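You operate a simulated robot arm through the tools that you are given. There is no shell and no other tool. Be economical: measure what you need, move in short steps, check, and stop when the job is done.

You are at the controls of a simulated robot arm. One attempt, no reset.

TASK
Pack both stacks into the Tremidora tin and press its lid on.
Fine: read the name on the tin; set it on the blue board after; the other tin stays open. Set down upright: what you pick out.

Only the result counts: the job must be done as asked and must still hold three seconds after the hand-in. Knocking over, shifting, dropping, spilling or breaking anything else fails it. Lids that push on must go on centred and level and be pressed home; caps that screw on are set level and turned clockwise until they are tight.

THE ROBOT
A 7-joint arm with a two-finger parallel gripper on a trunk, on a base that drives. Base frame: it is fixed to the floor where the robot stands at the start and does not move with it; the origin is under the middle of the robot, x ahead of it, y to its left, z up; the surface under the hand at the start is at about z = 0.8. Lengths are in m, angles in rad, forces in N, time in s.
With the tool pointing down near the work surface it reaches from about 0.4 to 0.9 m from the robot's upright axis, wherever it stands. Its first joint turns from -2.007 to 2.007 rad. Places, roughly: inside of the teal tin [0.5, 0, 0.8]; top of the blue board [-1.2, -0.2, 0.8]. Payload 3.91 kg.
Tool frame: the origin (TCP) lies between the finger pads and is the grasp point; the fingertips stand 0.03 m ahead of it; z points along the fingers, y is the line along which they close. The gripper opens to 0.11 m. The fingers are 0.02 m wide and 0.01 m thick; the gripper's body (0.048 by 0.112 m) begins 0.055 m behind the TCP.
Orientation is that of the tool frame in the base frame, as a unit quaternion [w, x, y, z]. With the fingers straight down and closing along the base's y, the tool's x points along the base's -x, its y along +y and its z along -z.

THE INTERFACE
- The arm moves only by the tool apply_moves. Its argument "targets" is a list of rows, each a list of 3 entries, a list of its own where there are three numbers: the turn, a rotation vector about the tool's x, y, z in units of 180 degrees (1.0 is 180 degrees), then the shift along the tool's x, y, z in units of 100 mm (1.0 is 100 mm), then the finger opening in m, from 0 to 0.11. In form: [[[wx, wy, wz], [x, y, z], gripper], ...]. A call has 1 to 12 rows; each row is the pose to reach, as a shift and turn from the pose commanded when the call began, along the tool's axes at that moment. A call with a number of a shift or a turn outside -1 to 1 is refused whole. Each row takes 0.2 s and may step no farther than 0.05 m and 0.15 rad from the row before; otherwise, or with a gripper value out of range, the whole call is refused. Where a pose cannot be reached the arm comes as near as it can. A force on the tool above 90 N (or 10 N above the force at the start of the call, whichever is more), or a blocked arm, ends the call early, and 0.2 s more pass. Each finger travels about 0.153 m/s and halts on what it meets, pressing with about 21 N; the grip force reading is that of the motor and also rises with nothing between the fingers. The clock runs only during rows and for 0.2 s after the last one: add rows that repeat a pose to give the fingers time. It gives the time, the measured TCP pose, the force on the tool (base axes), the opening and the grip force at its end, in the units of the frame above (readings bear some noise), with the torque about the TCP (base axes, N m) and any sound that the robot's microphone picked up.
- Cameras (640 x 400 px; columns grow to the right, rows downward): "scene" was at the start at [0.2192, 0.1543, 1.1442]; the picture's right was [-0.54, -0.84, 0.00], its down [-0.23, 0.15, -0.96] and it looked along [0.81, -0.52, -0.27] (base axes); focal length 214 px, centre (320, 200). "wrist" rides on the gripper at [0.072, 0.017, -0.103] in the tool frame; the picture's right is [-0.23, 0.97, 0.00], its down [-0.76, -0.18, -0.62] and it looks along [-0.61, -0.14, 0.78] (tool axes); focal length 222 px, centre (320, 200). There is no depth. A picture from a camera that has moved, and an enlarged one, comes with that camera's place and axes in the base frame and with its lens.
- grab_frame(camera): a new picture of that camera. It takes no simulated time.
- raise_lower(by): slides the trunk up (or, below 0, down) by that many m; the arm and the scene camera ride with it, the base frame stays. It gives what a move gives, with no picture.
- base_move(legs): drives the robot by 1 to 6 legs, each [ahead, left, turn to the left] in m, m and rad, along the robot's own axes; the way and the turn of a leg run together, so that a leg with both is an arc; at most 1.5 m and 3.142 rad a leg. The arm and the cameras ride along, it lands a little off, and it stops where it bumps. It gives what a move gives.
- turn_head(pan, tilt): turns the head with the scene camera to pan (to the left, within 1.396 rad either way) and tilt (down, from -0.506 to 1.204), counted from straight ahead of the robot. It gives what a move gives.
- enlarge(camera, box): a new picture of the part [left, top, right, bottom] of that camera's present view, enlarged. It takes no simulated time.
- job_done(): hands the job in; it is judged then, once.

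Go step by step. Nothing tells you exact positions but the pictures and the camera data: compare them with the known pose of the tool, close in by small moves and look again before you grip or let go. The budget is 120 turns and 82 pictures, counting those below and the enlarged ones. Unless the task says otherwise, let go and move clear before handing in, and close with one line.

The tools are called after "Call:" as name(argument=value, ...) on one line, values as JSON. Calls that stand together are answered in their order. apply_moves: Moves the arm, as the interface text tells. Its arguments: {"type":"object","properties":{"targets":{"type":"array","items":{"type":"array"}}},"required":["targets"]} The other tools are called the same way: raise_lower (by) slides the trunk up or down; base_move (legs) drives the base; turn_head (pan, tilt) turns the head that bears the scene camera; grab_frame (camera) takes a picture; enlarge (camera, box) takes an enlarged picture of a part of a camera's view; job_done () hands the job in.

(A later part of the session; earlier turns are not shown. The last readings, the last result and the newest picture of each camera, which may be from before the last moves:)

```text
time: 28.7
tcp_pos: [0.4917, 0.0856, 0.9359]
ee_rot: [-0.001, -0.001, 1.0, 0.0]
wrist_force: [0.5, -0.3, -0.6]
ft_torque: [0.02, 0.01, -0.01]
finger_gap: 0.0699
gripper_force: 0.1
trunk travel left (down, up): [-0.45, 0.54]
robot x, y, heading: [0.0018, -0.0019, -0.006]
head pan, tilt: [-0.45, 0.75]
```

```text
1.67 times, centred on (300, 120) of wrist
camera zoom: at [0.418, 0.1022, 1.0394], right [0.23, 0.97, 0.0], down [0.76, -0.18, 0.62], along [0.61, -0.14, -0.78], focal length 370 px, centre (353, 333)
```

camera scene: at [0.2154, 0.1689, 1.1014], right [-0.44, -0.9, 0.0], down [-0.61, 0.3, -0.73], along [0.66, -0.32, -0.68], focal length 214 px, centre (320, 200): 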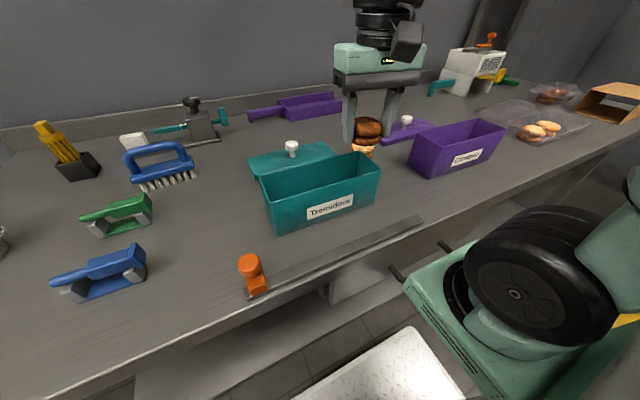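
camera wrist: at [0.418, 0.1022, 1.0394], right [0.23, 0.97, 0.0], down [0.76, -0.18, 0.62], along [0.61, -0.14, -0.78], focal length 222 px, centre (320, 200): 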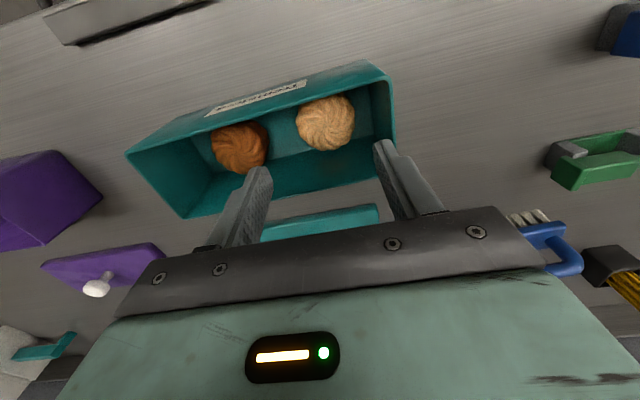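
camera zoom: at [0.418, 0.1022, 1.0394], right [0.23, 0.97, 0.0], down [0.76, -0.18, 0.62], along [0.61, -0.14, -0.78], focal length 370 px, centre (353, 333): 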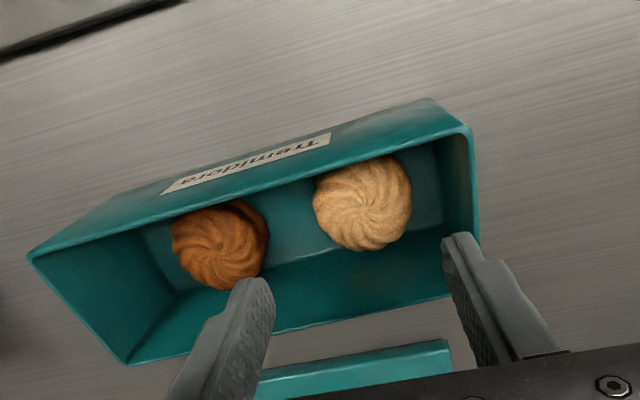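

Both stacks stand in the tin. Next I'll move over the teal lid's knob near [.665,.028], using the grip to centre it.

Call:
apply_moves(targets=[[[0, 0, 0], [-0.3, -0.15, -0.1], 0.07], [[0, 0, 0], [-0.6, -0.3, -0.1], 0.07], [[0, 0, 0], [-0.85, -0.45, -0.1], 0.07], [[0, 0, 0], [-1.0, -0.57, -0.1], 0.07]])

Call:
apply_moves(targets=[[[0, 0, 0], [-0.35, 0, 0], 0.06], [[0, 0, 0], [-0.73, 0, 0], 0.06]])

Call:
grab_frame(camera="wrist")

Call:
enlarge(camera="scene", box=[220, 70, 400, 240])

```text
time: 29.7
tcp_pos: [0.5909, 0.029, 0.9445]
ee_rot: [0.0, 0.0, 1.0, 0.0]
wrist_force: [0.1, 0.3, 0.0]
ft_torque: [0.0, 0.0, 0.0]
finger_gap: 0.07
gripper_force: 0.0
trunk travel left (down, up): [-0.45, 0.54]
robot x, y, heading: [-0.0009, -0.0008, 0.001]
head pan, tilt: [-0.45, 0.75]
```

```text
time: 30.3
tcp_pos: [0.664, 0.0278, 0.9424]
ee_rot: [0.0, 0.0, 1.0, 0.0]
wrist_force: [-0.3, 0.7, 0.1]
ft_torque: [0.0, 0.0, -0.03]
finger_gap: 0.06
gripper_force: 0.1
trunk travel left (down, up): [-0.45, 0.54]
robot x, y, heading: [0.0037, 0.0019, -0.003]
head pan, tilt: [-0.45, 0.75]
```

```text
45 pictures are left
camera wrist: at [0.5904, 0.0451, 1.0471], right [0.23, 0.97, 0.0], down [0.76, -0.18, 0.62], along [0.61, -0.14, -0.78], focal length 222 px, centre (320, 200)
```

wrist: 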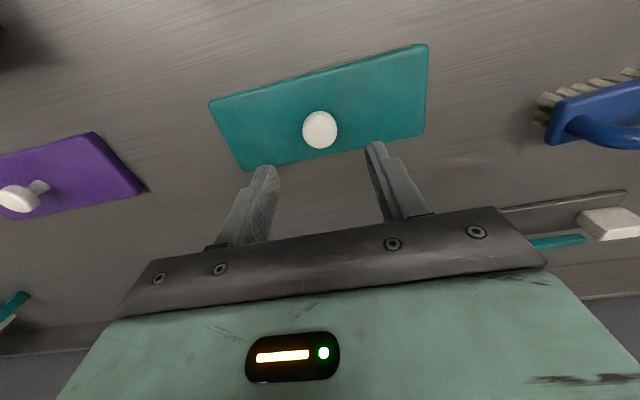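

```text
2.35 times, centred on (310, 155) of scene
camera zoom: at [0.2151, 0.1689, 1.1015], right [-0.44, -0.9, 0.0], down [-0.61, 0.3, -0.73], along [0.66, -0.32, -0.68], focal length 505 px, centre (344, 306)
```

zoom: 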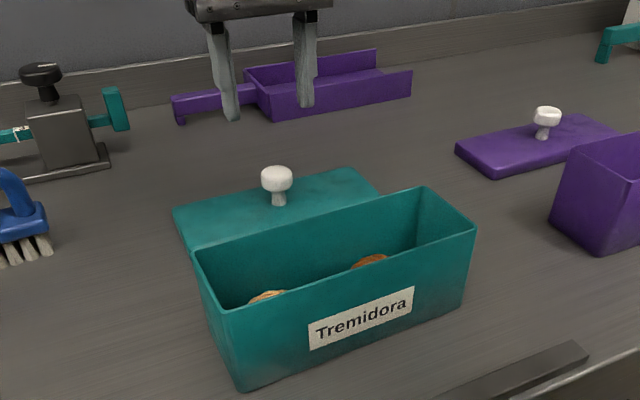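

The knob is at about [.663,.029], top near z .857. I'll descend around it and close gently along y.

Call:
apply_moves(targets=[[[0, 0, 0], [0, 0.01, 0.3], 0.06], [[0, 0, 0], [0, 0.01, 0.6], 0.06], [[0, 0, 0], [0, 0.01, 0.8], 0.06], [[0, 0, 0], [0, 0.01, 0.85], 0.06]])

Call:
enlarge(camera="scene", box=[240, 90, 360, 190])

```text
time: 31.3
tcp_pos: [0.6643, 0.0292, 0.8587]
ee_rot: [-0.001, 0.0, 1.0, 0.0]
wrist_force: [0.5, 0.2, 0.8]
ft_torque: [0.0, 0.01, -0.01]
finger_gap: 0.0602
gripper_force: 0.1
trunk travel left (down, up): [-0.45, 0.54]
robot x, y, heading: [0.0006, -0.0015, -0.002]
head pan, tilt: [-0.45, 0.75]
```

```text
4.00 times, centred on (300, 140) of scene
camera zoom: at [0.2154, 0.1689, 1.1015], right [-0.44, -0.9, 0.0], down [-0.61, 0.3, -0.73], along [0.66, -0.32, -0.68], focal length 858 px, centre (400, 440)
```

zoom: 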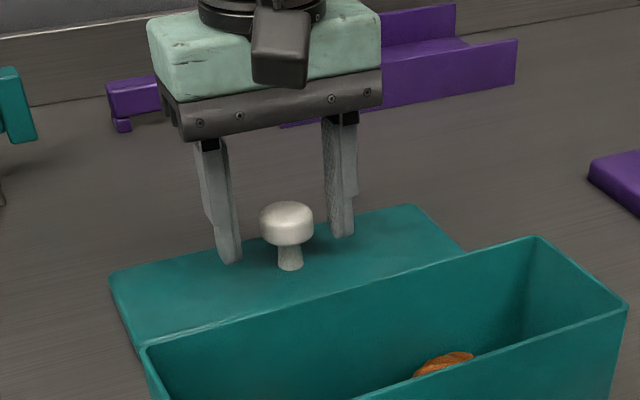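

Tips are a few mm above the lid. I'll lower 3 mm and close onto the knob head.

Call:
apply_moves(targets=[[[0, 0, 0], [0, 0, 0.03], 0.05], [[0, 0, 0], [0, 0, 0.03], 0.04], [[0, 0, 0], [0, 0, 0.03], 0.033], [[0, 0, 0], [0, 0, 0.03], 0.028], [[0, 0, 0], [0, 0, 0.03], 0.024], [[0, 0, 0], [0, 0, 0.03], 0.02], [[0, 0, 0], [0, 0, 0.03], 0.015]])

Call:
enlarge(camera="wrist", box=[120, 0, 560, 240])

```text
time: 32.9
tcp_pos: [0.6645, 0.0287, 0.8578]
ee_rot: [0.0, 0.001, 1.0, 0.0]
wrist_force: [0.6, 0.2, -0.5]
ft_torque: [0.03, -0.01, -0.01]
finger_gap: 0.0307
gripper_force: 21.3
trunk travel left (down, up): [-0.45, 0.54]
robot x, y, heading: [-0.0023, 0.0008, -0.004]
head pan, tilt: [-0.45, 0.75]
```

```text
1.45 times, centred on (340, 120) of wrist
camera zoom: at [0.591, 0.0465, 0.9609], right [0.23, 0.97, 0.0], down [0.76, -0.18, 0.62], along [0.61, -0.14, -0.78], focal length 323 px, centre (291, 316)
```

zoom: 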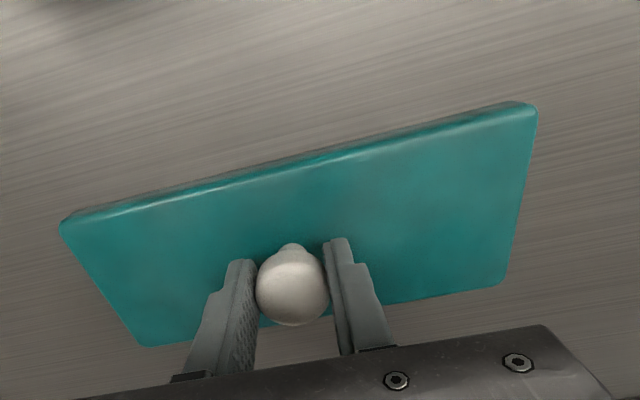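

The lid's y is now centred on the TCP (about .0288). I'll release, rise, turn 90° and regrip along x so the lid's x is also known.

Call:
apply_moves(targets=[[[0, 0, 0], [0, 0, 0], 0.04], [[0, 0, 0], [0, 0, -0.02], 0.05], [[0, 0, 0], [0, 0, -0.3], 0.05], [[0, 0, 0], [0, 0, -0.5], 0.05]])

Call:
apply_moves(targets=[[[0, 0, 0.0455], [0, 0, 0], 0.05], [[0, 0, 0.091], [0, 0, 0], 0.05], [[0, 0, 0.1364], [0, 0, 0], 0.05], [[0, 0, 0.1818], [0, 0, 0], 0.05], [[0, 0, 0.2273], [0, 0, 0], 0.05], [[0, 0, 0.2727], [0, 0, 0], 0.05], [[0, 0, 0.3182], [0, 0, 0], 0.05], [[0, 0, 0.3636], [0, 0, 0], 0.05], [[0, 0, 0.4091], [0, 0, 0], 0.05], [[0, 0, 0.4545], [0, 0, 0], 0.05], [[0, 0, 0.5], [0, 0, 0], 0.05]])

Call:
grab_frame(camera="wrist")

```text
time: 33.9
tcp_pos: [0.6658, 0.0289, 0.9057]
ee_rot: [0.0, 0.0, 1.0, -0.001]
wrist_force: [0.4, 0.3, 0.6]
ft_torque: [0.02, 0.01, -0.03]
finger_gap: 0.0502
gripper_force: 0.0
trunk travel left (down, up): [-0.45, 0.54]
robot x, y, heading: [-0.0016, -0.0016, 0.001]
head pan, tilt: [-0.45, 0.75]
```

```text
time: 36.3
tcp_pos: [0.6661, 0.0296, 0.9064]
ee_rot: [0.0, 0.708, 0.706, 0.0]
wrist_force: [0.5, 0.0, -0.6]
ft_torque: [-0.03, 0.04, -0.03]
finger_gap: 0.0501
gripper_force: 0.0
trunk travel left (down, up): [-0.45, 0.54]
robot x, y, heading: [0.0011, 0.0008, -0.006]
head pan, tilt: [-0.45, 0.75]
```

```text
41 pictures are left
camera wrist: at [0.6808, 0.1022, 1.0101], right [0.97, -0.23, 0.0], down [-0.18, -0.76, 0.62], along [-0.14, -0.61, -0.78], focal length 222 px, centre (320, 200)
```

wrist: 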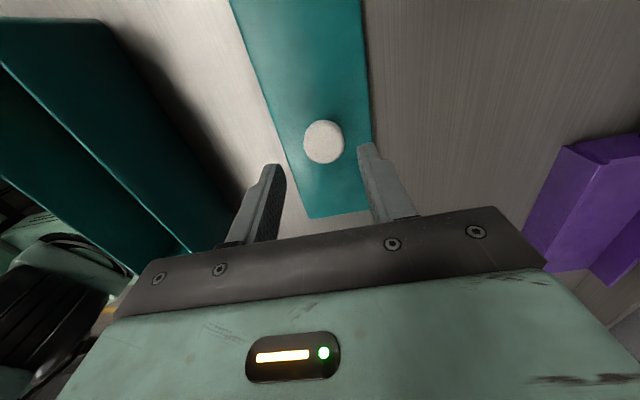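

Before taking the lid, I'll centre the tin in x by gripping it lightly across its width, so both share the same reference.

Call:
apply_moves(targets=[[[0, 0, 0], [0, 0, -0.35], 0.08], [[0, 0, 0], [0, -0.35, -0.35], 0.11], [[0, 0, 0], [0, -0.7, -0.35], 0.11], [[0, 0, 0], [0, -1.0, -0.35], 0.11]])

Call:
apply_moves(targets=[[[0, 0, 0], [0.05, -0.4, 0], 0.11], [[0, 0, 0], [0.09, -0.74, 0], 0.11]])

Call:
grab_frame(camera="wrist")

```text
time: 37.3
tcp_pos: [0.5649, 0.0314, 0.9406]
ee_rot: [0.001, 0.707, 0.707, 0.0]
wrist_force: [0.4, -0.3, 0.2]
ft_torque: [0.04, 0.02, -0.01]
finger_gap: 0.1103
gripper_force: 0.0
trunk travel left (down, up): [-0.45, 0.54]
robot x, y, heading: [0.0012, -0.003, -0.004]
head pan, tilt: [-0.45, 0.75]
```

```text
time: 37.9
tcp_pos: [0.4919, 0.0399, 0.9393]
ee_rot: [-0.001, 0.708, 0.707, 0.0]
wrist_force: [0.1, -0.9, -0.5]
ft_torque: [0.0, 0.01, 0.01]
finger_gap: 0.1099
gripper_force: 0.1
trunk travel left (down, up): [-0.45, 0.54]
robot x, y, heading: [0.0, -0.0034, 0.001]
head pan, tilt: [-0.45, 0.75]
```

```text
40 pictures are left
camera wrist: at [0.5073, 0.1122, 1.0441], right [0.97, -0.23, 0.0], down [-0.18, -0.76, 0.62], along [-0.14, -0.61, -0.78], focal length 222 px, centre (320, 200)
```

wrist: 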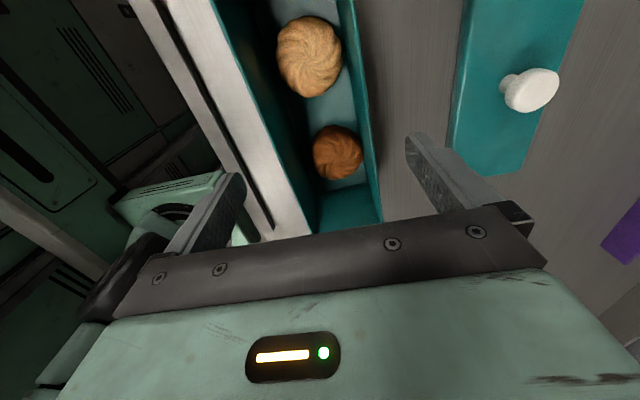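

The tin is centred between the fingers. I'll descend and close gently on its walls.

Call:
apply_moves(targets=[[[0, 0, 0], [0, 0, 0.3], 0.11], [[0, 0, 0], [0, 0, 0.6], 0.11], [[0, 0, 0], [0, 0, 0.72], 0.11], [[0, 0, 0], [0, 0, 0.72], 0.09], [[0, 0, 0], [0, 0, 0.72], 0.082], [[0, 0, 0], [0, 0, 0.72], 0.079], [[0, 0, 0], [0, 0, 0.72], 0.076], [[0, 0, 0], [0, 0, 0.72], 0.073], [[0, 0, 0], [0, 0, 0.72], 0.07], [[0, 0, 0], [0, 0, 0.72], 0.068]])

Call:
enlarge(camera="scene", box=[220, 90, 420, 240])

```text
time: 40.1
tcp_pos: [0.4913, 0.0384, 0.8679]
ee_rot: [0.0, 0.707, 0.707, 0.0]
wrist_force: [0.6, -0.5, 0.0]
ft_torque: [0.04, 0.02, 0.02]
finger_gap: 0.0759
gripper_force: 21.3
trunk travel left (down, up): [-0.45, 0.54]
robot x, y, heading: [-0.0007, 0.001, -0.001]
head pan, tilt: [-0.45, 0.75]
```

```text
2.67 times, centred on (320, 165) of scene
camera zoom: at [0.2154, 0.1689, 1.1014], right [-0.44, -0.9, 0.0], down [-0.61, 0.3, -0.73], along [0.66, -0.32, -0.68], focal length 572 px, centre (320, 293)
```

zoom: 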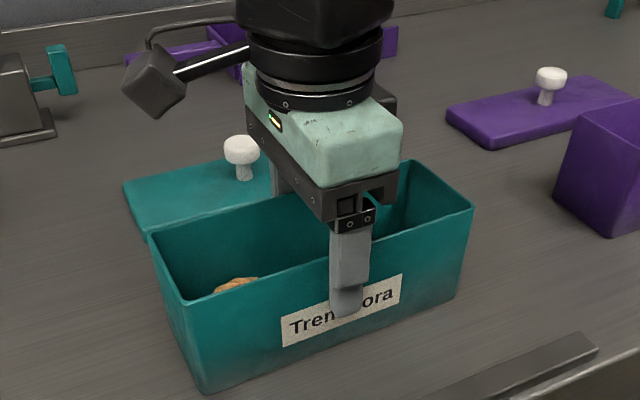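

The tin is .0759 m wide and now centred on the TCP in x. I'll release, rise and return to the knob by the exact reverse path.

Call:
apply_moves(targets=[[[0, 0, 0], [0, 0, 0], 0.085], [[0, 0, 0], [0, 0, 0], 0.1], [[0, 0, 0], [0, 0, -0.1], 0.1], [[0, 0, 0], [0, 0, -0.4], 0.1], [[0, 0, 0], [0, 0, -0.72], 0.1], [[0, 0, 0], [-0.05, 0.35, -0.72], 0.09], [[0, 0, 0], [-0.09, 0.7, -0.72], 0.08], [[0, 0, 0], [-0.09, 1.0, -0.72], 0.06]])

Call:
apply_moves(targets=[[[0, 0, 0], [0, 0.4, 0], 0.055], [[0, 0, 0], [0, 0.74, 0], 0.055], [[0, 0, 0], [0, 0.74, 0.4], 0.055], [[0, 0, 0], [0, 0.74, 0.7], 0.055], [[0, 0, 0], [0, 0.74, 0.83], 0.055]])

Call:
grab_frame(camera="wrist")

```text
time: 41.9
tcp_pos: [0.5917, 0.0285, 0.941]
ee_rot: [0.0, 0.707, 0.707, 0.0]
wrist_force: [0.3, -0.3, -0.2]
ft_torque: [0.03, -0.02, 0.01]
finger_gap: 0.0601
gripper_force: 0.0
trunk travel left (down, up): [-0.45, 0.54]
robot x, y, heading: [0.0032, 0.0014, -0.003]
head pan, tilt: [-0.45, 0.75]
```

```text
time: 43.1
tcp_pos: [0.6632, 0.0294, 0.858]
ee_rot: [0.001, 0.707, 0.707, -0.001]
wrist_force: [-0.8, 0.6, -0.4]
ft_torque: [0.01, 0.01, 0.02]
finger_gap: 0.055
gripper_force: 0.0
trunk travel left (down, up): [-0.45, 0.54]
robot x, y, heading: [0.0046, -0.0004, -0.001]
head pan, tilt: [-0.45, 0.75]
```

```text
38 pictures are left
camera wrist: at [0.6791, 0.1025, 0.9606], right [0.97, -0.23, 0.0], down [-0.18, -0.76, 0.62], along [-0.14, -0.61, -0.78], focal length 222 px, centre (320, 200)
```

wrist: 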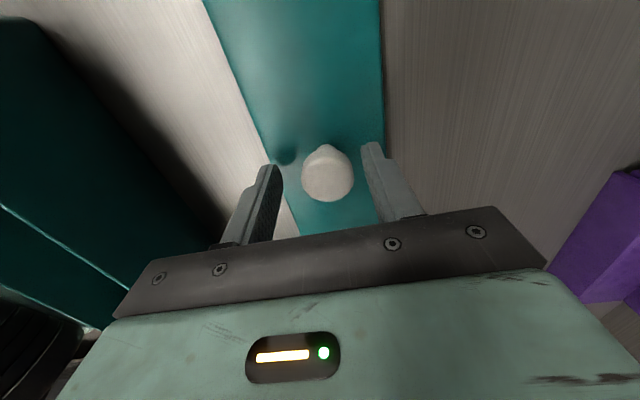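

The knob is between the fingers. I'll close and lift a little to check the lid hangs level.

Call:
apply_moves(targets=[[[0, 0, 0], [0, 0, 0], 0.042], [[0, 0, 0], [0, 0, 0], 0.035], [[0, 0, 0], [0, 0, 0], 0.031], [[0, 0, 0], [0, 0, 0], 0.027], [[0, 0, 0], [0, 0, 0], 0.02], [[0, 0, 0], [0, 0, 0], 0.01], [[0, 0, 0], [0, 0, -0.2], 0.01], [[0, 0, 0], [0, 0, -0.5], 0.01], [[0, 0, 0], [0, 0, -0.9], 0.01], [[0, 0, 0], [0, 0, -0.9], 0.01]])

Call:
enlarge(camera="scene", box=[220, 50, 420, 240])

Call:
grab_frame(camera="wrist")

```text
time: 45.3
tcp_pos: [0.6616, 0.0294, 0.9492]
ee_rot: [0.0, 0.707, 0.707, 0.001]
wrist_force: [-0.1, -0.2, -1.0]
ft_torque: [0.03, -0.02, 0.0]
finger_gap: 0.0305
gripper_force: 20.7
trunk travel left (down, up): [-0.45, 0.54]
robot x, y, heading: [0.0005, 0.0025, 0.002]
head pan, tilt: [-0.45, 0.75]
```

```text
2.11 times, centred on (320, 145) of scene
camera zoom: at [0.2154, 0.1689, 1.1014], right [-0.44, -0.9, 0.0], down [-0.61, 0.3, -0.73], along [0.66, -0.32, -0.68], focal length 452 px, centre (320, 316)
```

zoom: 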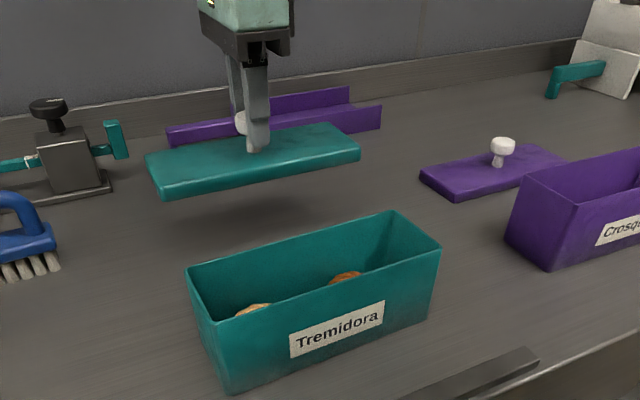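

```text
36 pictures are left
camera wrist: at [0.6793, 0.1022, 1.0519], right [0.97, -0.23, 0.0], down [-0.18, -0.76, 0.62], along [-0.14, -0.61, -0.78], focal length 222 px, centre (320, 200)
```

wrist: 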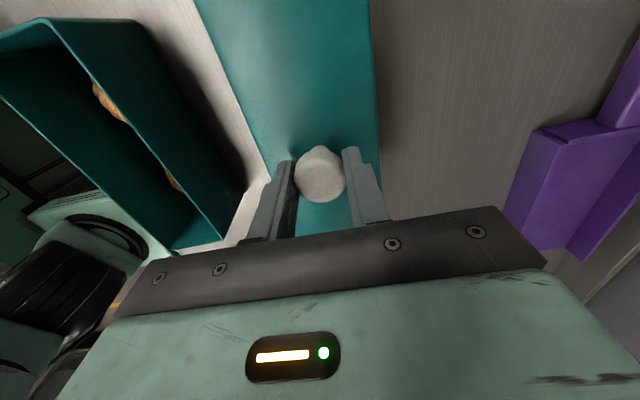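

The lid is held and looks level. I'll carry it over the tin, keeping its underside above the rim.

Call:
apply_moves(targets=[[[0, 0, 0], [0, 0, -0.25], 0.01], [[0, 0, 0], [0, -0.3, -0.25], 0.01], [[0, 0, 0], [0, -0.65, -0.25], 0.01], [[0, 0, 0], [0, -1.0, -0.25], 0.01]])

Call:
apply_moves(targets=[[[0, 0, 0], [0.04, -0.35, 0], 0.01], [[0, 0, 0], [0.085, -0.7, 0], 0.01], [[0, 0, 0], [0.085, -0.74, 0], 0.01], [[0, 0, 0], [0.085, -0.74, 0.1], 0.01], [[0, 0, 0], [0.085, -0.74, 0.15], 0.01]])

Call:
enlarge(camera="scene", box=[220, 80, 420, 240])

Call:
grab_frame(camera="wrist")

```text
time: 46.3
tcp_pos: [0.5642, 0.03, 0.9705]
ee_rot: [0.001, 0.708, 0.707, -0.001]
wrist_force: [0.6, 0.9, -0.8]
ft_torque: [0.01, 0.02, -0.04]
finger_gap: 0.0306
gripper_force: 21.4
trunk travel left (down, up): [-0.45, 0.54]
robot x, y, heading: [0.0001, -0.0014, 0.001]
head pan, tilt: [-0.45, 0.75]
```

```text
time: 47.5
tcp_pos: [0.4912, 0.0388, 0.9569]
ee_rot: [0.0, 0.707, 0.707, 0.001]
wrist_force: [-0.1, -0.7, -0.7]
ft_torque: [0.01, -0.03, -0.02]
finger_gap: 0.0304
gripper_force: 21.0
trunk travel left (down, up): [-0.45, 0.54]
robot x, y, heading: [-0.0011, -0.0014, -0.006]
head pan, tilt: [-0.45, 0.75]
```

```text
2.50 times, centred on (320, 160) of scene
camera zoom: at [0.2154, 0.1689, 1.1014], right [-0.44, -0.9, 0.0], down [-0.61, 0.3, -0.73], along [0.66, -0.32, -0.68], focal length 536 px, centre (320, 300)
```

zoom: 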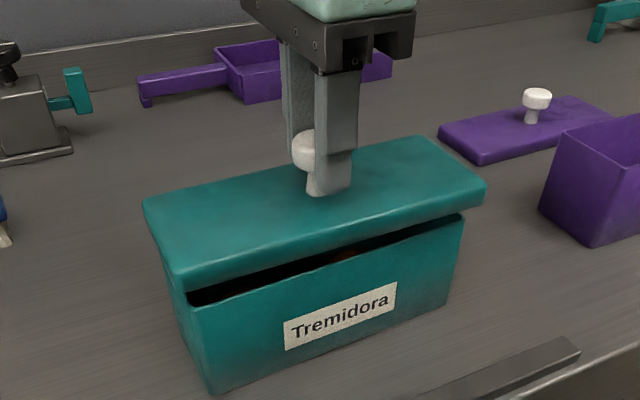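

```text
34 pictures are left
camera wrist: at [0.506, 0.1108, 1.0612], right [0.97, -0.23, 0.0], down [-0.18, -0.76, 0.62], along [-0.14, -0.61, -0.78], focal length 222 px, centre (320, 200)
```

wrist: 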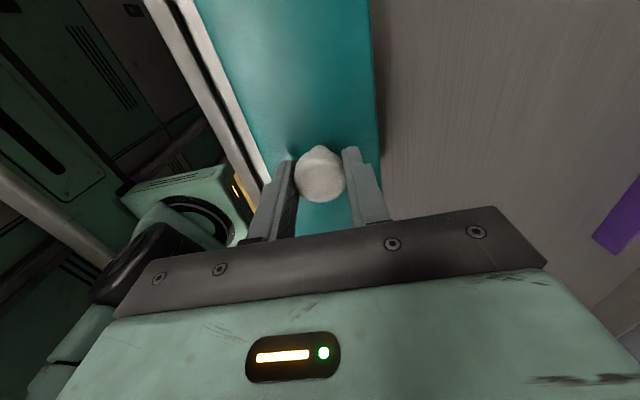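

The lid hovers about 18 mm above the rim. I'll lower it to just above the rim and compare the ends.

Call:
apply_moves(targets=[[[0, 0, 0], [0, 0, 0.07], 0.01], [[0, 0, 0], [0, 0, 0.12], 0.01]])

Call:
enlarge(camera="scene", box=[250, 130, 390, 240])

```text
time: 48.1
tcp_pos: [0.4903, 0.0375, 0.9463]
ee_rot: [0.0, 0.707, 0.707, -0.001]
wrist_force: [-1.2, -0.2, -1.0]
ft_torque: [-0.03, 0.05, -0.02]
finger_gap: 0.0305
gripper_force: 21.6
trunk travel left (down, up): [-0.45, 0.54]
robot x, y, heading: [0.0017, 0.0002, 0.003]
head pan, tilt: [-0.45, 0.75]
```

```text
3.64 times, centred on (320, 185) of scene
camera zoom: at [0.2154, 0.1689, 1.1014], right [-0.44, -0.9, 0.0], down [-0.61, 0.3, -0.73], along [0.66, -0.32, -0.68], focal length 780 px, centre (320, 254)
```

zoom: 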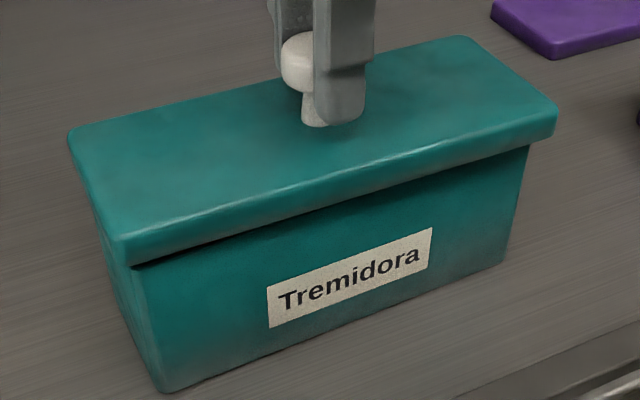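

The lid and tin centres agree within about 1 mm, with roughly 3 mm overhang at each end. I'll lower it gently onto the rim while watching the force.

Call:
apply_moves(targets=[[[0, 0, 0], [0.005, 0, 0.03], 0.01], [[0, 0, 0], [0.005, 0, 0.06], 0.01], [[0, 0, 0], [0.005, 0, 0.08], 0.01]])

Call:
apply_moves(targets=[[[0, 0, 0], [0, 0, 0.02], 0.01]])

Call:
apply_moves(targets=[[[0, 0, 0], [0, 0, 0.02], 0.01]])

```text
time: 48.9
tcp_pos: [0.4908, 0.0392, 0.941]
ee_rot: [0.001, 0.708, 0.707, 0.002]
wrist_force: [-2.9, -1.4, 29.3]
ft_torque: [-0.14, 0.2, -0.02]
finger_gap: 0.0304
gripper_force: 21.2
trunk travel left (down, up): [-0.45, 0.54]
robot x, y, heading: [0.0004, 0.0021, 0.003]
head pan, tilt: [-0.45, 0.75]
```

```text
time: 49.3
tcp_pos: [0.4907, 0.0386, 0.9397]
ee_rot: [0.002, 0.707, 0.707, 0.004]
wrist_force: [-4.8, -5.8, 64.3]
ft_torque: [-0.14, 0.41, -0.04]
finger_gap: 0.0304
gripper_force: 20.5
trunk travel left (down, up): [-0.45, 0.54]
robot x, y, heading: [-0.0035, -0.0008, -0.001]
head pan, tilt: [-0.45, 0.75]
```

```text
time: 49.7
tcp_pos: [0.4894, 0.0388, 0.9333]
ee_rot: [0.001, 0.706, 0.708, 0.0]
wrist_force: [2.3, 2.6, 23.1]
ft_torque: [0.14, -0.13, 0.04]
finger_gap: 0.0304
gripper_force: 20.8
trunk travel left (down, up): [-0.45, 0.54]
robot x, y, heading: [0.0006, -0.0021, -0.0]
head pan, tilt: [-0.45, 0.75]
```

The force rose to 64 N and then the lid dropped about 6 mm, so it may be pressing on. I'll look.

Call:
enlarge(camera="scene", box=[250, 130, 390, 240])

Call:
grab_frame(camera="wrist")

```text
3.64 times, centred on (320, 185) of scene
camera zoom: at [0.215, 0.169, 1.1011], right [-0.44, -0.9, 0.0], down [-0.61, 0.3, -0.73], along [0.66, -0.32, -0.68], focal length 780 px, centre (320, 254)
```

zoom: 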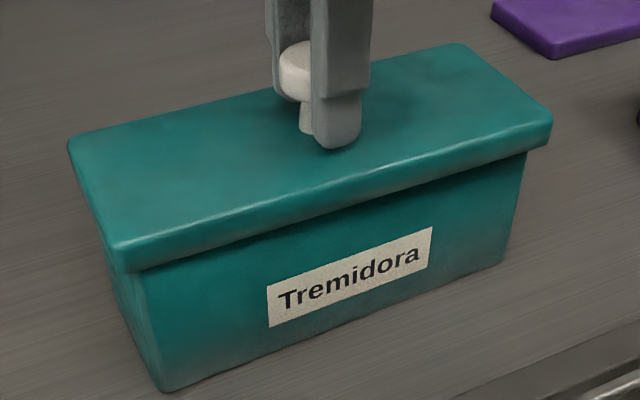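

```text
31 pictures are left
camera wrist: at [0.5061, 0.1116, 1.0374], right [0.97, -0.23, 0.0], down [-0.18, -0.76, 0.62], along [-0.14, -0.61, -0.78], focal length 222 px, centre (320, 200)
```

wrist: 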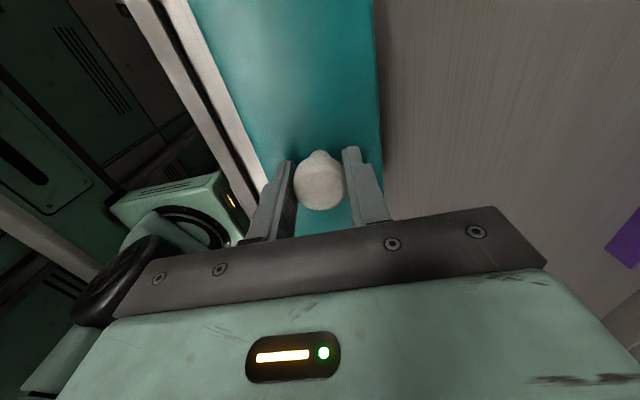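

The fingers slid down the knob and the lid only moved about 3 mm, so it sits on the rim. Measured edges suggest it is yawed about 1.9° clockwise relative to the tin. I'll lift it slightly, counter-rotate and re-measure.

Call:
apply_moves(targets=[[[0, 0, 0], [0, 0, -0.04], 0.01], [[0, 0, 0], [0, 0, -0.1], 0.01], [[0, 0, 0], [0, 0, -0.15], 0.01], [[0, 0, -0.0105], [0, 0, -0.15], 0.01], [[0, 0, -0.0105], [0, 0, -0.15], 0.01]])

Call:
enlarge(camera="scene", box=[250, 130, 390, 240])

Call:
enlarge(camera="wrist", box=[140, 0, 420, 200])

```text
time: 50.9
tcp_pos: [0.4897, 0.0384, 0.95]
ee_rot: [0.001, 0.696, 0.718, 0.001]
wrist_force: [0.5, -0.5, -0.7]
ft_torque: [-0.01, 0.02, -0.03]
finger_gap: 0.0307
gripper_force: 21.3
trunk travel left (down, up): [-0.45, 0.54]
robot x, y, heading: [-0.0025, 0.0024, -0.0]
head pan, tilt: [-0.45, 0.75]
```

```text
3.64 times, centred on (320, 185) of scene
camera zoom: at [0.2153, 0.1689, 1.1014], right [-0.44, -0.9, 0.0], down [-0.61, 0.3, -0.73], along [0.66, -0.32, -0.68], focal length 780 px, centre (320, 254)
```

zoom: 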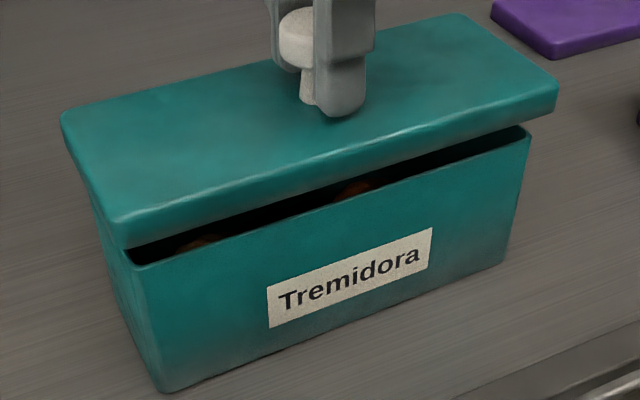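

```text
2.00 times, centred on (280, 100) of wrist
camera zoom: at [0.5037, 0.1116, 1.0534], right [0.98, -0.19, 0.0], down [-0.15, -0.77, 0.62], along [-0.12, -0.61, -0.78], focal length 444 px, centre (400, 400)
```

zoom: 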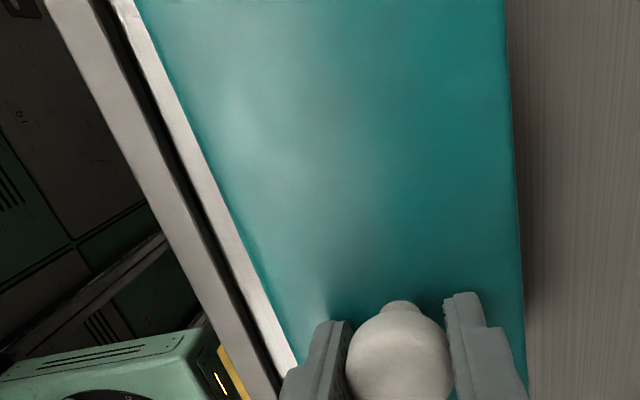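

I need a finer look at whether the lid's edge and the tin's rim are parallel.

Call:
enlarge(camera="scene", box=[260, 175, 320, 215])

Call:
enlarge(camera="scene", box=[335, 145, 395, 185])

```text
10.00 times, centred on (290, 195) of scene
camera zoom: at [0.2153, 0.1689, 1.1014], right [-0.44, -0.9, 0.0], down [-0.61, 0.3, -0.73], along [0.66, -0.32, -0.68], focal length 2145 px, centre (620, 250)
```

zoom: 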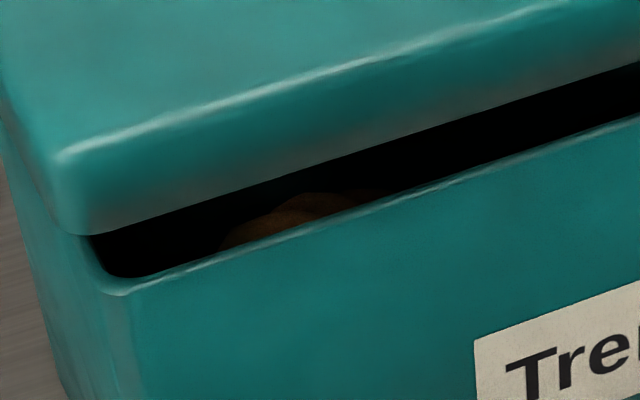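

```text
10.00 times, centred on (365, 165) of scene
camera zoom: at [0.2153, 0.1689, 1.1014], right [-0.44, -0.9, 0.0], down [-0.61, 0.3, -0.73], along [0.66, -0.32, -0.68], focal length 2145 px, centre (-130, 550)
```

zoom: 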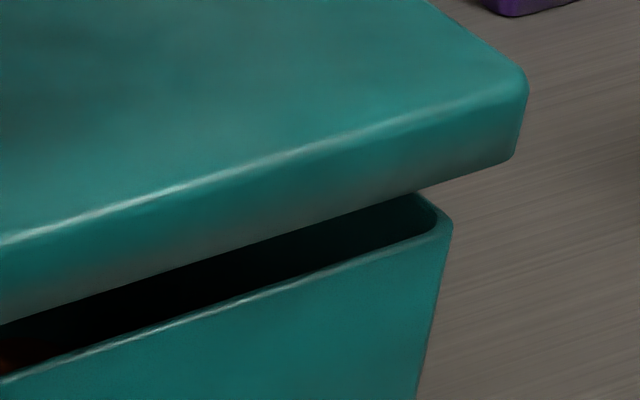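

The lid is still yawed about 0.65° relative to the rim. I'll take that out and lower again in small steps.

Call:
apply_moves(targets=[[[0, 0, -0.0036], [0, 0, 0.04], 0.01], [[0, 0, -0.0036], [0, 0, 0.08], 0.01], [[0, 0, -0.0036], [0, 0, 0.11], 0.01]])

Call:
apply_moves(targets=[[[0, 0, 0], [0, 0, 0.02], 0.01]])

Call:
apply_moves(targets=[[[0, 0, 0], [0, 0, 0.02], 0.01]])

Call:
enlarge(camera="scene", box=[250, 130, 390, 240])

```text
time: 51.7
tcp_pos: [0.4898, 0.0382, 0.9393]
ee_rot: [0.0, 0.691, 0.723, 0.0]
wrist_force: [0.4, -0.9, -1.1]
ft_torque: [-0.02, 0.01, 0.02]
finger_gap: 0.0307
gripper_force: 20.8
trunk travel left (down, up): [-0.45, 0.54]
robot x, y, heading: [0.0004, -0.001, -0.002]
head pan, tilt: [-0.45, 0.75]
```

```text
time: 52.1
tcp_pos: [0.4916, 0.0381, 0.937]
ee_rot: [0.0, 0.691, 0.723, 0.0]
wrist_force: [0.0, -0.5, -0.2]
ft_torque: [-0.02, -0.01, -0.04]
finger_gap: 0.0307
gripper_force: 20.6
trunk travel left (down, up): [-0.45, 0.54]
robot x, y, heading: [0.0017, 0.0022, 0.0]
head pan, tilt: [-0.45, 0.75]
```

```text
time: 52.5
tcp_pos: [0.4902, 0.0384, 0.9344]
ee_rot: [0.0, 0.691, 0.723, -0.001]
wrist_force: [-0.4, 0.1, -0.9]
ft_torque: [-0.01, -0.03, -0.04]
finger_gap: 0.0307
gripper_force: 21.6
trunk travel left (down, up): [-0.45, 0.54]
robot x, y, heading: [0.0022, -0.0003, -0.003]
head pan, tilt: [-0.45, 0.75]
```

```text
3.64 times, centred on (320, 185) of scene
camera zoom: at [0.2154, 0.1689, 1.1014], right [-0.44, -0.9, 0.0], down [-0.61, 0.3, -0.73], along [0.66, -0.32, -0.68], focal length 780 px, centre (320, 254)
```

zoom: 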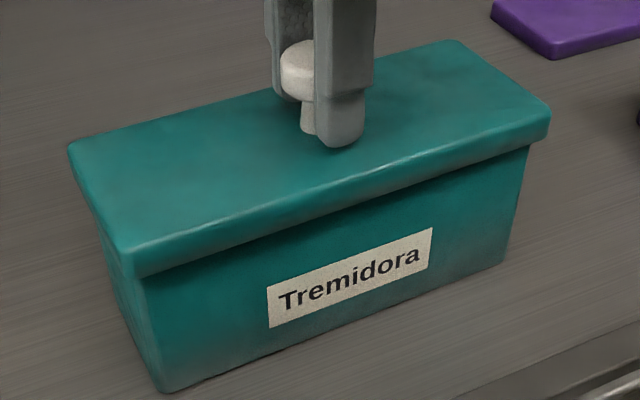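

No contact force yet at TCP z .9344, lower relative to the lid than before. I'll continue down.

Call:
apply_moves(targets=[[[0, 0, 0], [0, 0, 0.02], 0.01]])

Call:
apply_moves(targets=[[[0, 0, 0], [0, 0, 0.02], 0.01]])

Call:
apply_moves(targets=[[[0, 0, 0], [0, 0, 0.02], 0.01]])

Call:
enlarge(camera="scene", box=[250, 130, 390, 240])

```text
time: 52.9
tcp_pos: [0.491, 0.0373, 0.9333]
ee_rot: [0.0, 0.691, 0.723, 0.0]
wrist_force: [-0.4, -0.2, -0.2]
ft_torque: [0.03, -0.04, 0.02]
finger_gap: 0.0306
gripper_force: 20.7
trunk travel left (down, up): [-0.45, 0.54]
robot x, y, heading: [-0.0015, 0.0015, -0.002]
head pan, tilt: [-0.45, 0.75]
```

```text
time: 53.3
tcp_pos: [0.4899, 0.0386, 0.9298]
ee_rot: [0.0, 0.692, 0.722, 0.0]
wrist_force: [-0.9, 0.0, -0.6]
ft_torque: [0.0, 0.0, -0.02]
finger_gap: 0.0307
gripper_force: 21.0
trunk travel left (down, up): [-0.45, 0.54]
robot x, y, heading: [-0.0017, 0.0026, 0.004]
head pan, tilt: [-0.45, 0.75]
```

```text
time: 53.7
tcp_pos: [0.491, 0.0395, 0.9289]
ee_rot: [0.0, 0.691, 0.722, -0.001]
wrist_force: [-0.1, -0.6, -0.9]
ft_torque: [0.0, -0.01, 0.0]
finger_gap: 0.0307
gripper_force: 20.9
trunk travel left (down, up): [-0.45, 0.54]
robot x, y, heading: [0.0025, 0.0038, 0.001]
head pan, tilt: [-0.45, 0.75]
```

```text
3.64 times, centred on (320, 185) of scene
camera zoom: at [0.2154, 0.1689, 1.1014], right [-0.44, -0.9, 0.0], down [-0.61, 0.3, -0.73], along [0.66, -0.32, -0.68], focal length 780 px, centre (320, 254)
```

zoom: 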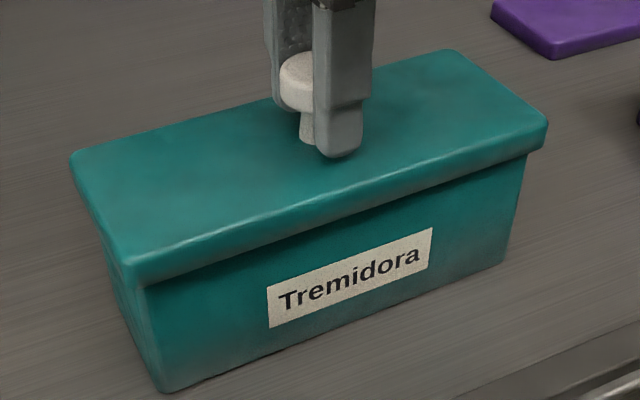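

The lid is now sliding over the rim freely; yaw was the problem. I'll keep going down in steps.

Call:
apply_moves(targets=[[[0, 0, 0], [0, 0, 0.02], 0.01], [[0, 0, 0], [0, 0, 0.04], 0.01]])

Call:
apply_moves(targets=[[[0, 0, 0], [0, 0, 0.02], 0.01], [[0, 0, 0], [0, 0, 0.04], 0.01]])

Call:
apply_moves(targets=[[[0, 0, 0], [0, 0, 0.02], 0.01]])

```text
time: 54.3
tcp_pos: [0.4923, 0.0383, 0.9237]
ee_rot: [0.0, 0.692, 0.722, 0.0]
wrist_force: [0.1, -0.3, -0.8]
ft_torque: [0.01, -0.02, -0.02]
finger_gap: 0.0307
gripper_force: 21.2
trunk travel left (down, up): [-0.45, 0.54]
robot x, y, heading: [-0.0026, 0.0045, 0.001]
head pan, tilt: [-0.45, 0.75]
```

```text
time: 54.9
tcp_pos: [0.4914, 0.038, 0.9216]
ee_rot: [0.001, 0.691, 0.723, 0.001]
wrist_force: [2.6, -0.6, 24.4]
ft_torque: [-0.23, 0.02, 0.02]
finger_gap: 0.0309
gripper_force: 21.2
trunk travel left (down, up): [-0.45, 0.54]
robot x, y, heading: [-0.0022, 0.0018, -0.0]
head pan, tilt: [-0.45, 0.75]
heard: snap
```

```text
time: 55.3
tcp_pos: [0.4913, 0.0382, 0.9197]
ee_rot: [0.001, 0.692, 0.722, 0.001]
wrist_force: [4.9, 1.9, 27.7]
ft_torque: [-0.03, -0.09, 0.01]
finger_gap: 0.0314
gripper_force: 20.5
trunk travel left (down, up): [-0.45, 0.54]
robot x, y, heading: [0.0014, -0.0002, -0.001]
head pan, tilt: [-0.45, 0.75]
```

I heard a snap, so the lid has engaged. I'll press a little more to be sure it is home.

Call:
apply_moves(targets=[[[0, 0, 0], [0, 0, 0.02], 0.01], [[0, 0, 0], [0, 0, 0.03], 0.01]])

Call:
enlarge(camera="scene", box=[250, 130, 390, 240])

```text
time: 55.9
tcp_pos: [0.4905, 0.0389, 0.918]
ee_rot: [0.002, 0.691, 0.723, 0.004]
wrist_force: [0.1, -3.5, 63.4]
ft_torque: [-0.21, 0.64, 0.06]
finger_gap: 0.0308
gripper_force: 21.1
trunk travel left (down, up): [-0.45, 0.54]
robot x, y, heading: [-0.0002, -0.0022, -0.002]
head pan, tilt: [-0.45, 0.75]
```

```text
3.64 times, centred on (320, 185) of scene
camera zoom: at [0.2141, 0.1687, 1.1025], right [-0.44, -0.9, 0.0], down [-0.61, 0.3, -0.73], along [0.66, -0.32, -0.68], focal length 780 px, centre (320, 254)
```

zoom: 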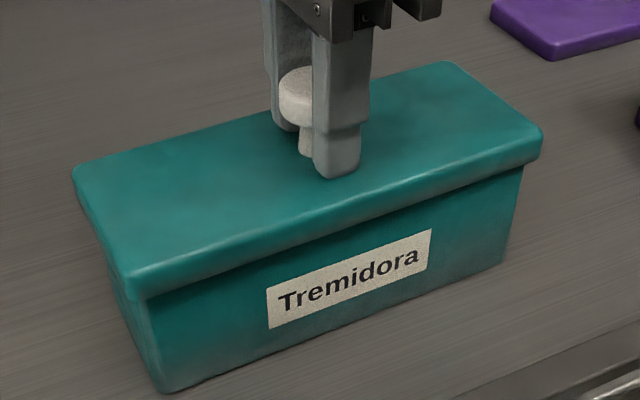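

The lid is seated level. I'll release the knob, rise, undo the small yaw and look before gripping the closed tin across its width.

Call:
apply_moves(targets=[[[0, 0, 0], [0, 0, -0.03], 0.01], [[0, 0, 0], [0, 0, -0.03], 0.045], [[0, 0, 0], [0, 0, -0.03], 0.06], [[0, 0, 0], [0, 0, -0.3], 0.06], [[0, 0, 0], [0, 0, -0.6], 0.06], [[0, 0, 0.0141], [0, 0, -0.6], 0.11], [[0, 0, 0.0141], [0, 0, -0.6], 0.11]])

Call:
enlarge(camera="scene", box=[240, 110, 400, 240])

Call:
grab_frame(camera="wrist")

```text
time: 57.5
tcp_pos: [0.4914, 0.0373, 0.9733]
ee_rot: [-0.001, 0.708, 0.707, 0.0]
wrist_force: [0.8, -0.1, 0.4]
ft_torque: [-0.02, 0.03, 0.01]
finger_gap: 0.11
gripper_force: 0.1
trunk travel left (down, up): [-0.45, 0.54]
robot x, y, heading: [0.0015, -0.0006, -0.003]
head pan, tilt: [-0.45, 0.75]
```

```text
3.08 times, centred on (320, 175) of scene
camera zoom: at [0.2153, 0.1689, 1.1014], right [-0.44, -0.9, 0.0], down [-0.61, 0.3, -0.73], along [0.66, -0.32, -0.68], focal length 660 px, centre (320, 277)
```

zoom: 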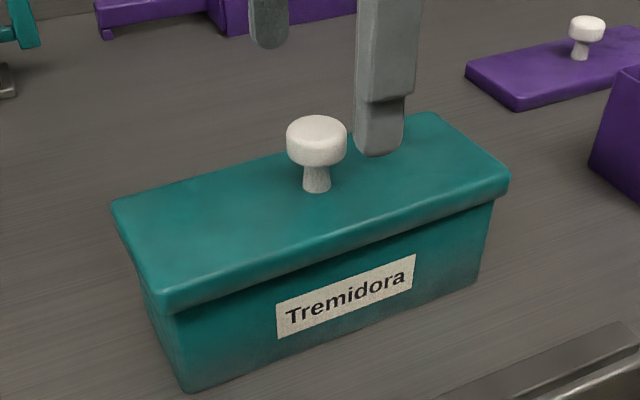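

```text
22 pictures are left
camera wrist: at [0.5063, 0.1112, 1.0783], right [0.97, -0.23, 0.0], down [-0.18, -0.76, 0.62], along [-0.14, -0.61, -0.78], focal length 222 px, centre (320, 200)
```

wrist: 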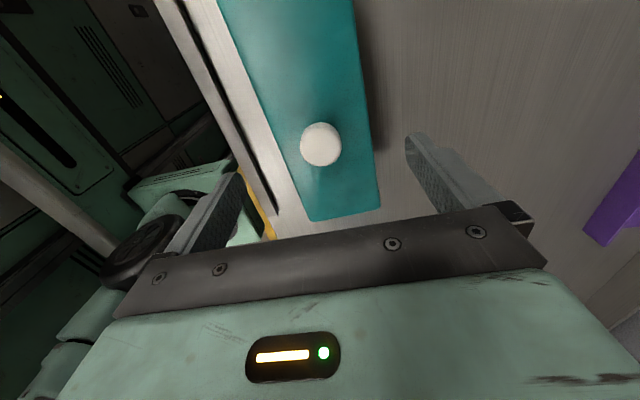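

The lid is on and level. I'll descend to TCP z about .882 and grip across the lid skirt and tin.

Call:
apply_moves(targets=[[[0, 0, 0], [0, 0, 0.3], 0.11], [[0, 0, 0], [0, 0, 0.6], 0.11], [[0, 0, 0], [0, 0, 0.8], 0.11], [[0, 0, 0], [0, 0, 0.91], 0.11], [[0, 0, 0], [0, 0, 0.91], 0.092], [[0, 0, 0], [0, 0, 0.91], 0.086], [[0, 0, 0], [0, 0, 0.91], 0.082], [[0, 0, 0], [0, 0, 0.91], 0.078], [[0, 0, 0], [0, 0, 0.91], 0.07], [[0, 0, 0], [0, 0, 0.91], 0.05]])

Call:
enlarge(camera="scene", box=[240, 110, 400, 240])

```text
time: 59.7
tcp_pos: [0.4914, 0.0369, 0.8832]
ee_rot: [0.001, 0.707, 0.707, 0.0]
wrist_force: [0.5, -0.7, -1.9]
ft_torque: [-0.04, -0.03, 0.01]
finger_gap: 0.085
gripper_force: 21.2
trunk travel left (down, up): [-0.45, 0.54]
robot x, y, heading: [-0.0033, 0.0016, 0.001]
head pan, tilt: [-0.45, 0.75]
```

```text
3.08 times, centred on (320, 175) of scene
camera zoom: at [0.2154, 0.1689, 1.1014], right [-0.44, -0.9, 0.0], down [-0.61, 0.3, -0.73], along [0.66, -0.32, -0.68], focal length 660 px, centre (320, 277)
```

zoom: 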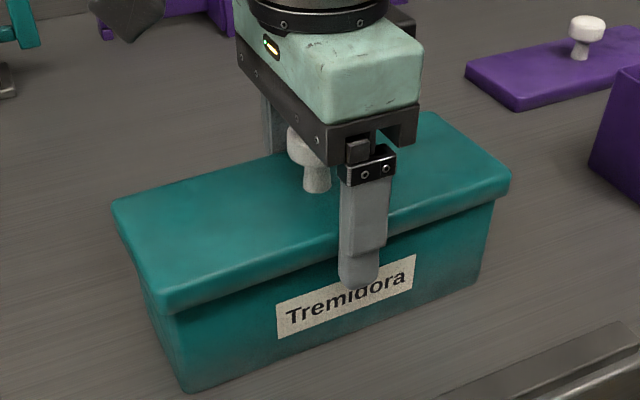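

Gripped at .085 m. I'll lift 20 mm and check that the tin follows.

Call:
apply_moves(targets=[[[0, 0, 0], [0, 0, -0.02], 0.05], [[0, 0, 0], [0, 0, -0.06], 0.05], [[0, 0, 0], [0, 0, -0.12], 0.05], [[0, 0, 0], [0, 0, -0.2], 0.05], [[0, 0, 0], [0, 0, -0.2], 0.05]])

Call:
enlarge(camera="scene", box=[240, 110, 400, 240])

```text
time: 60.9
tcp_pos: [0.4895, 0.0375, 0.9035]
ee_rot: [0.0, 0.708, 0.706, 0.0]
wrist_force: [-0.6, -0.7, -3.0]
ft_torque: [0.02, 0.02, 0.0]
finger_gap: 0.0852
gripper_force: 20.6
trunk travel left (down, up): [-0.45, 0.54]
robot x, y, heading: [0.0009, 0.0014, -0.001]
head pan, tilt: [-0.45, 0.75]
```

```text
3.08 times, centred on (320, 175) of scene
camera zoom: at [0.2154, 0.1689, 1.1014], right [-0.44, -0.9, 0.0], down [-0.61, 0.3, -0.73], along [0.66, -0.32, -0.68], focal length 660 px, centre (320, 277)
```

zoom: 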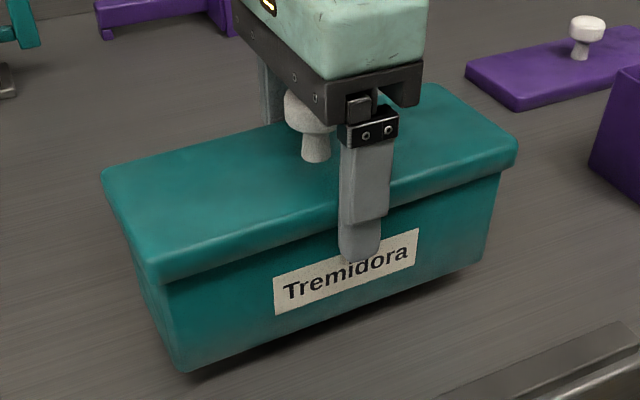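

The closed tin hangs level. I'll raise the trunk, back off a little, turn left partway and look around.

Call:
raise_lower(by=0.2)

Call:
turn_head(pan=1.3, tilt=0.4)

Call:
grab_frame(camera="scene")

```text
time: 63.1
tcp_pos: [0.4899, 0.038, 1.1045]
ee_rot: [0.0, 0.707, 0.707, 0.0]
wrist_force: [0.3, -1.5, -2.3]
ft_torque: [0.0, 0.03, -0.01]
finger_gap: 0.0854
gripper_force: 21.0
trunk travel left (down, up): [-0.65, 0.34]
robot x, y, heading: [0.0007, -0.0019, -0.005]
head pan, tilt: [-0.45, 0.75]
```

```text
time: 64.9
tcp_pos: [0.4902, 0.0383, 1.1044]
ee_rot: [0.0, 0.707, 0.707, 0.0]
wrist_force: [0.3, 0.1, -2.5]
ft_torque: [-0.03, 0.0, 0.02]
finger_gap: 0.0852
gripper_force: 21.0
trunk travel left (down, up): [-0.65, 0.34]
robot x, y, heading: [-0.0005, 0.0002, -0.003]
head pan, tilt: [1.3, 0.4]
```

```text
19 pictures are left
camera scene: at [0.1656, 0.2942, 1.3325], right [0.96, -0.27, 0.0], down [-0.1, -0.38, -0.92], along [0.25, 0.89, -0.39], focal length 214 px, centre (320, 200)
```

scene: 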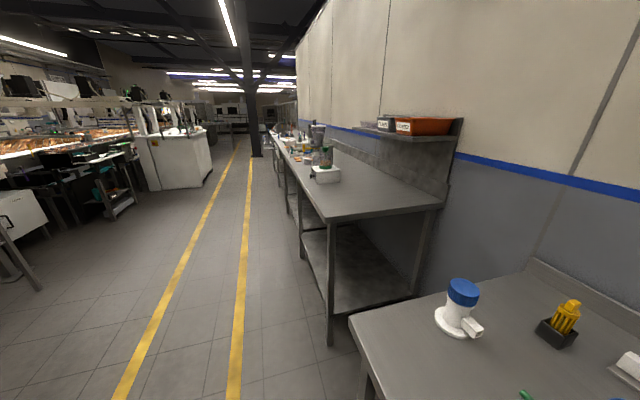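

The left side is open aisle. I'll back off 0.3 m and turn left 90°, then look toward the rear bench.

Call:
base_move(legs=[[-0.3, 0, 0], [0, 0, 1.571]])

Call:
turn_head(pan=1.2, tilt=0.5)

Call:
grab_frame(camera="scene")

```text
time: 70.7
tcp_pos: [-0.3368, 0.4895, 1.1043]
ee_rot: [0.0, 0.002, 1.0, 0.0]
wrist_force: [0.2, 0.0, -3.5]
ft_torque: [-0.03, 0.0, -0.03]
finger_gap: 0.0849
gripper_force: 21.0
trunk travel left (down, up): [-0.65, 0.34]
robot x, y, heading: [-0.3008, 0.005, 1.567]
head pan, tilt: [1.3, 0.4]
```

```text
time: 71.4
tcp_pos: [-0.3364, 0.4911, 1.1042]
ee_rot: [0.0, 0.003, 1.0, 0.0]
wrist_force: [-0.1, 0.7, -2.4]
ft_torque: [-0.01, -0.01, -0.03]
finger_gap: 0.0848
gripper_force: 21.1
trunk travel left (down, up): [-0.65, 0.34]
robot x, y, heading: [-0.302, -0.0013, 1.567]
head pan, tilt: [1.201, 0.499]
```

```text
18 pictures are left
camera scene: at [-0.5903, 0.1762, 1.3234], right [0.36, 0.93, 0.0], down [0.45, -0.17, -0.88], along [-0.82, 0.32, -0.48], focal length 214 px, centre (320, 200)
```

scene: 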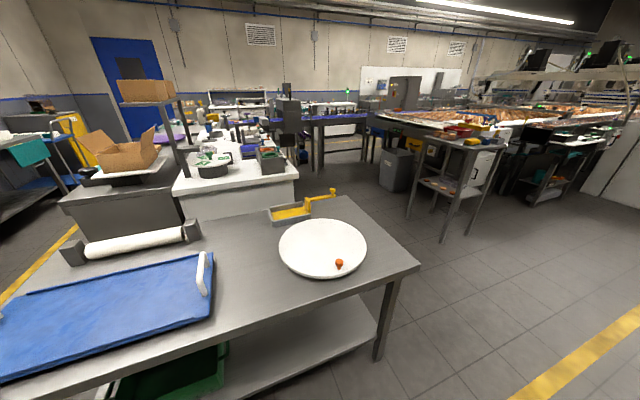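

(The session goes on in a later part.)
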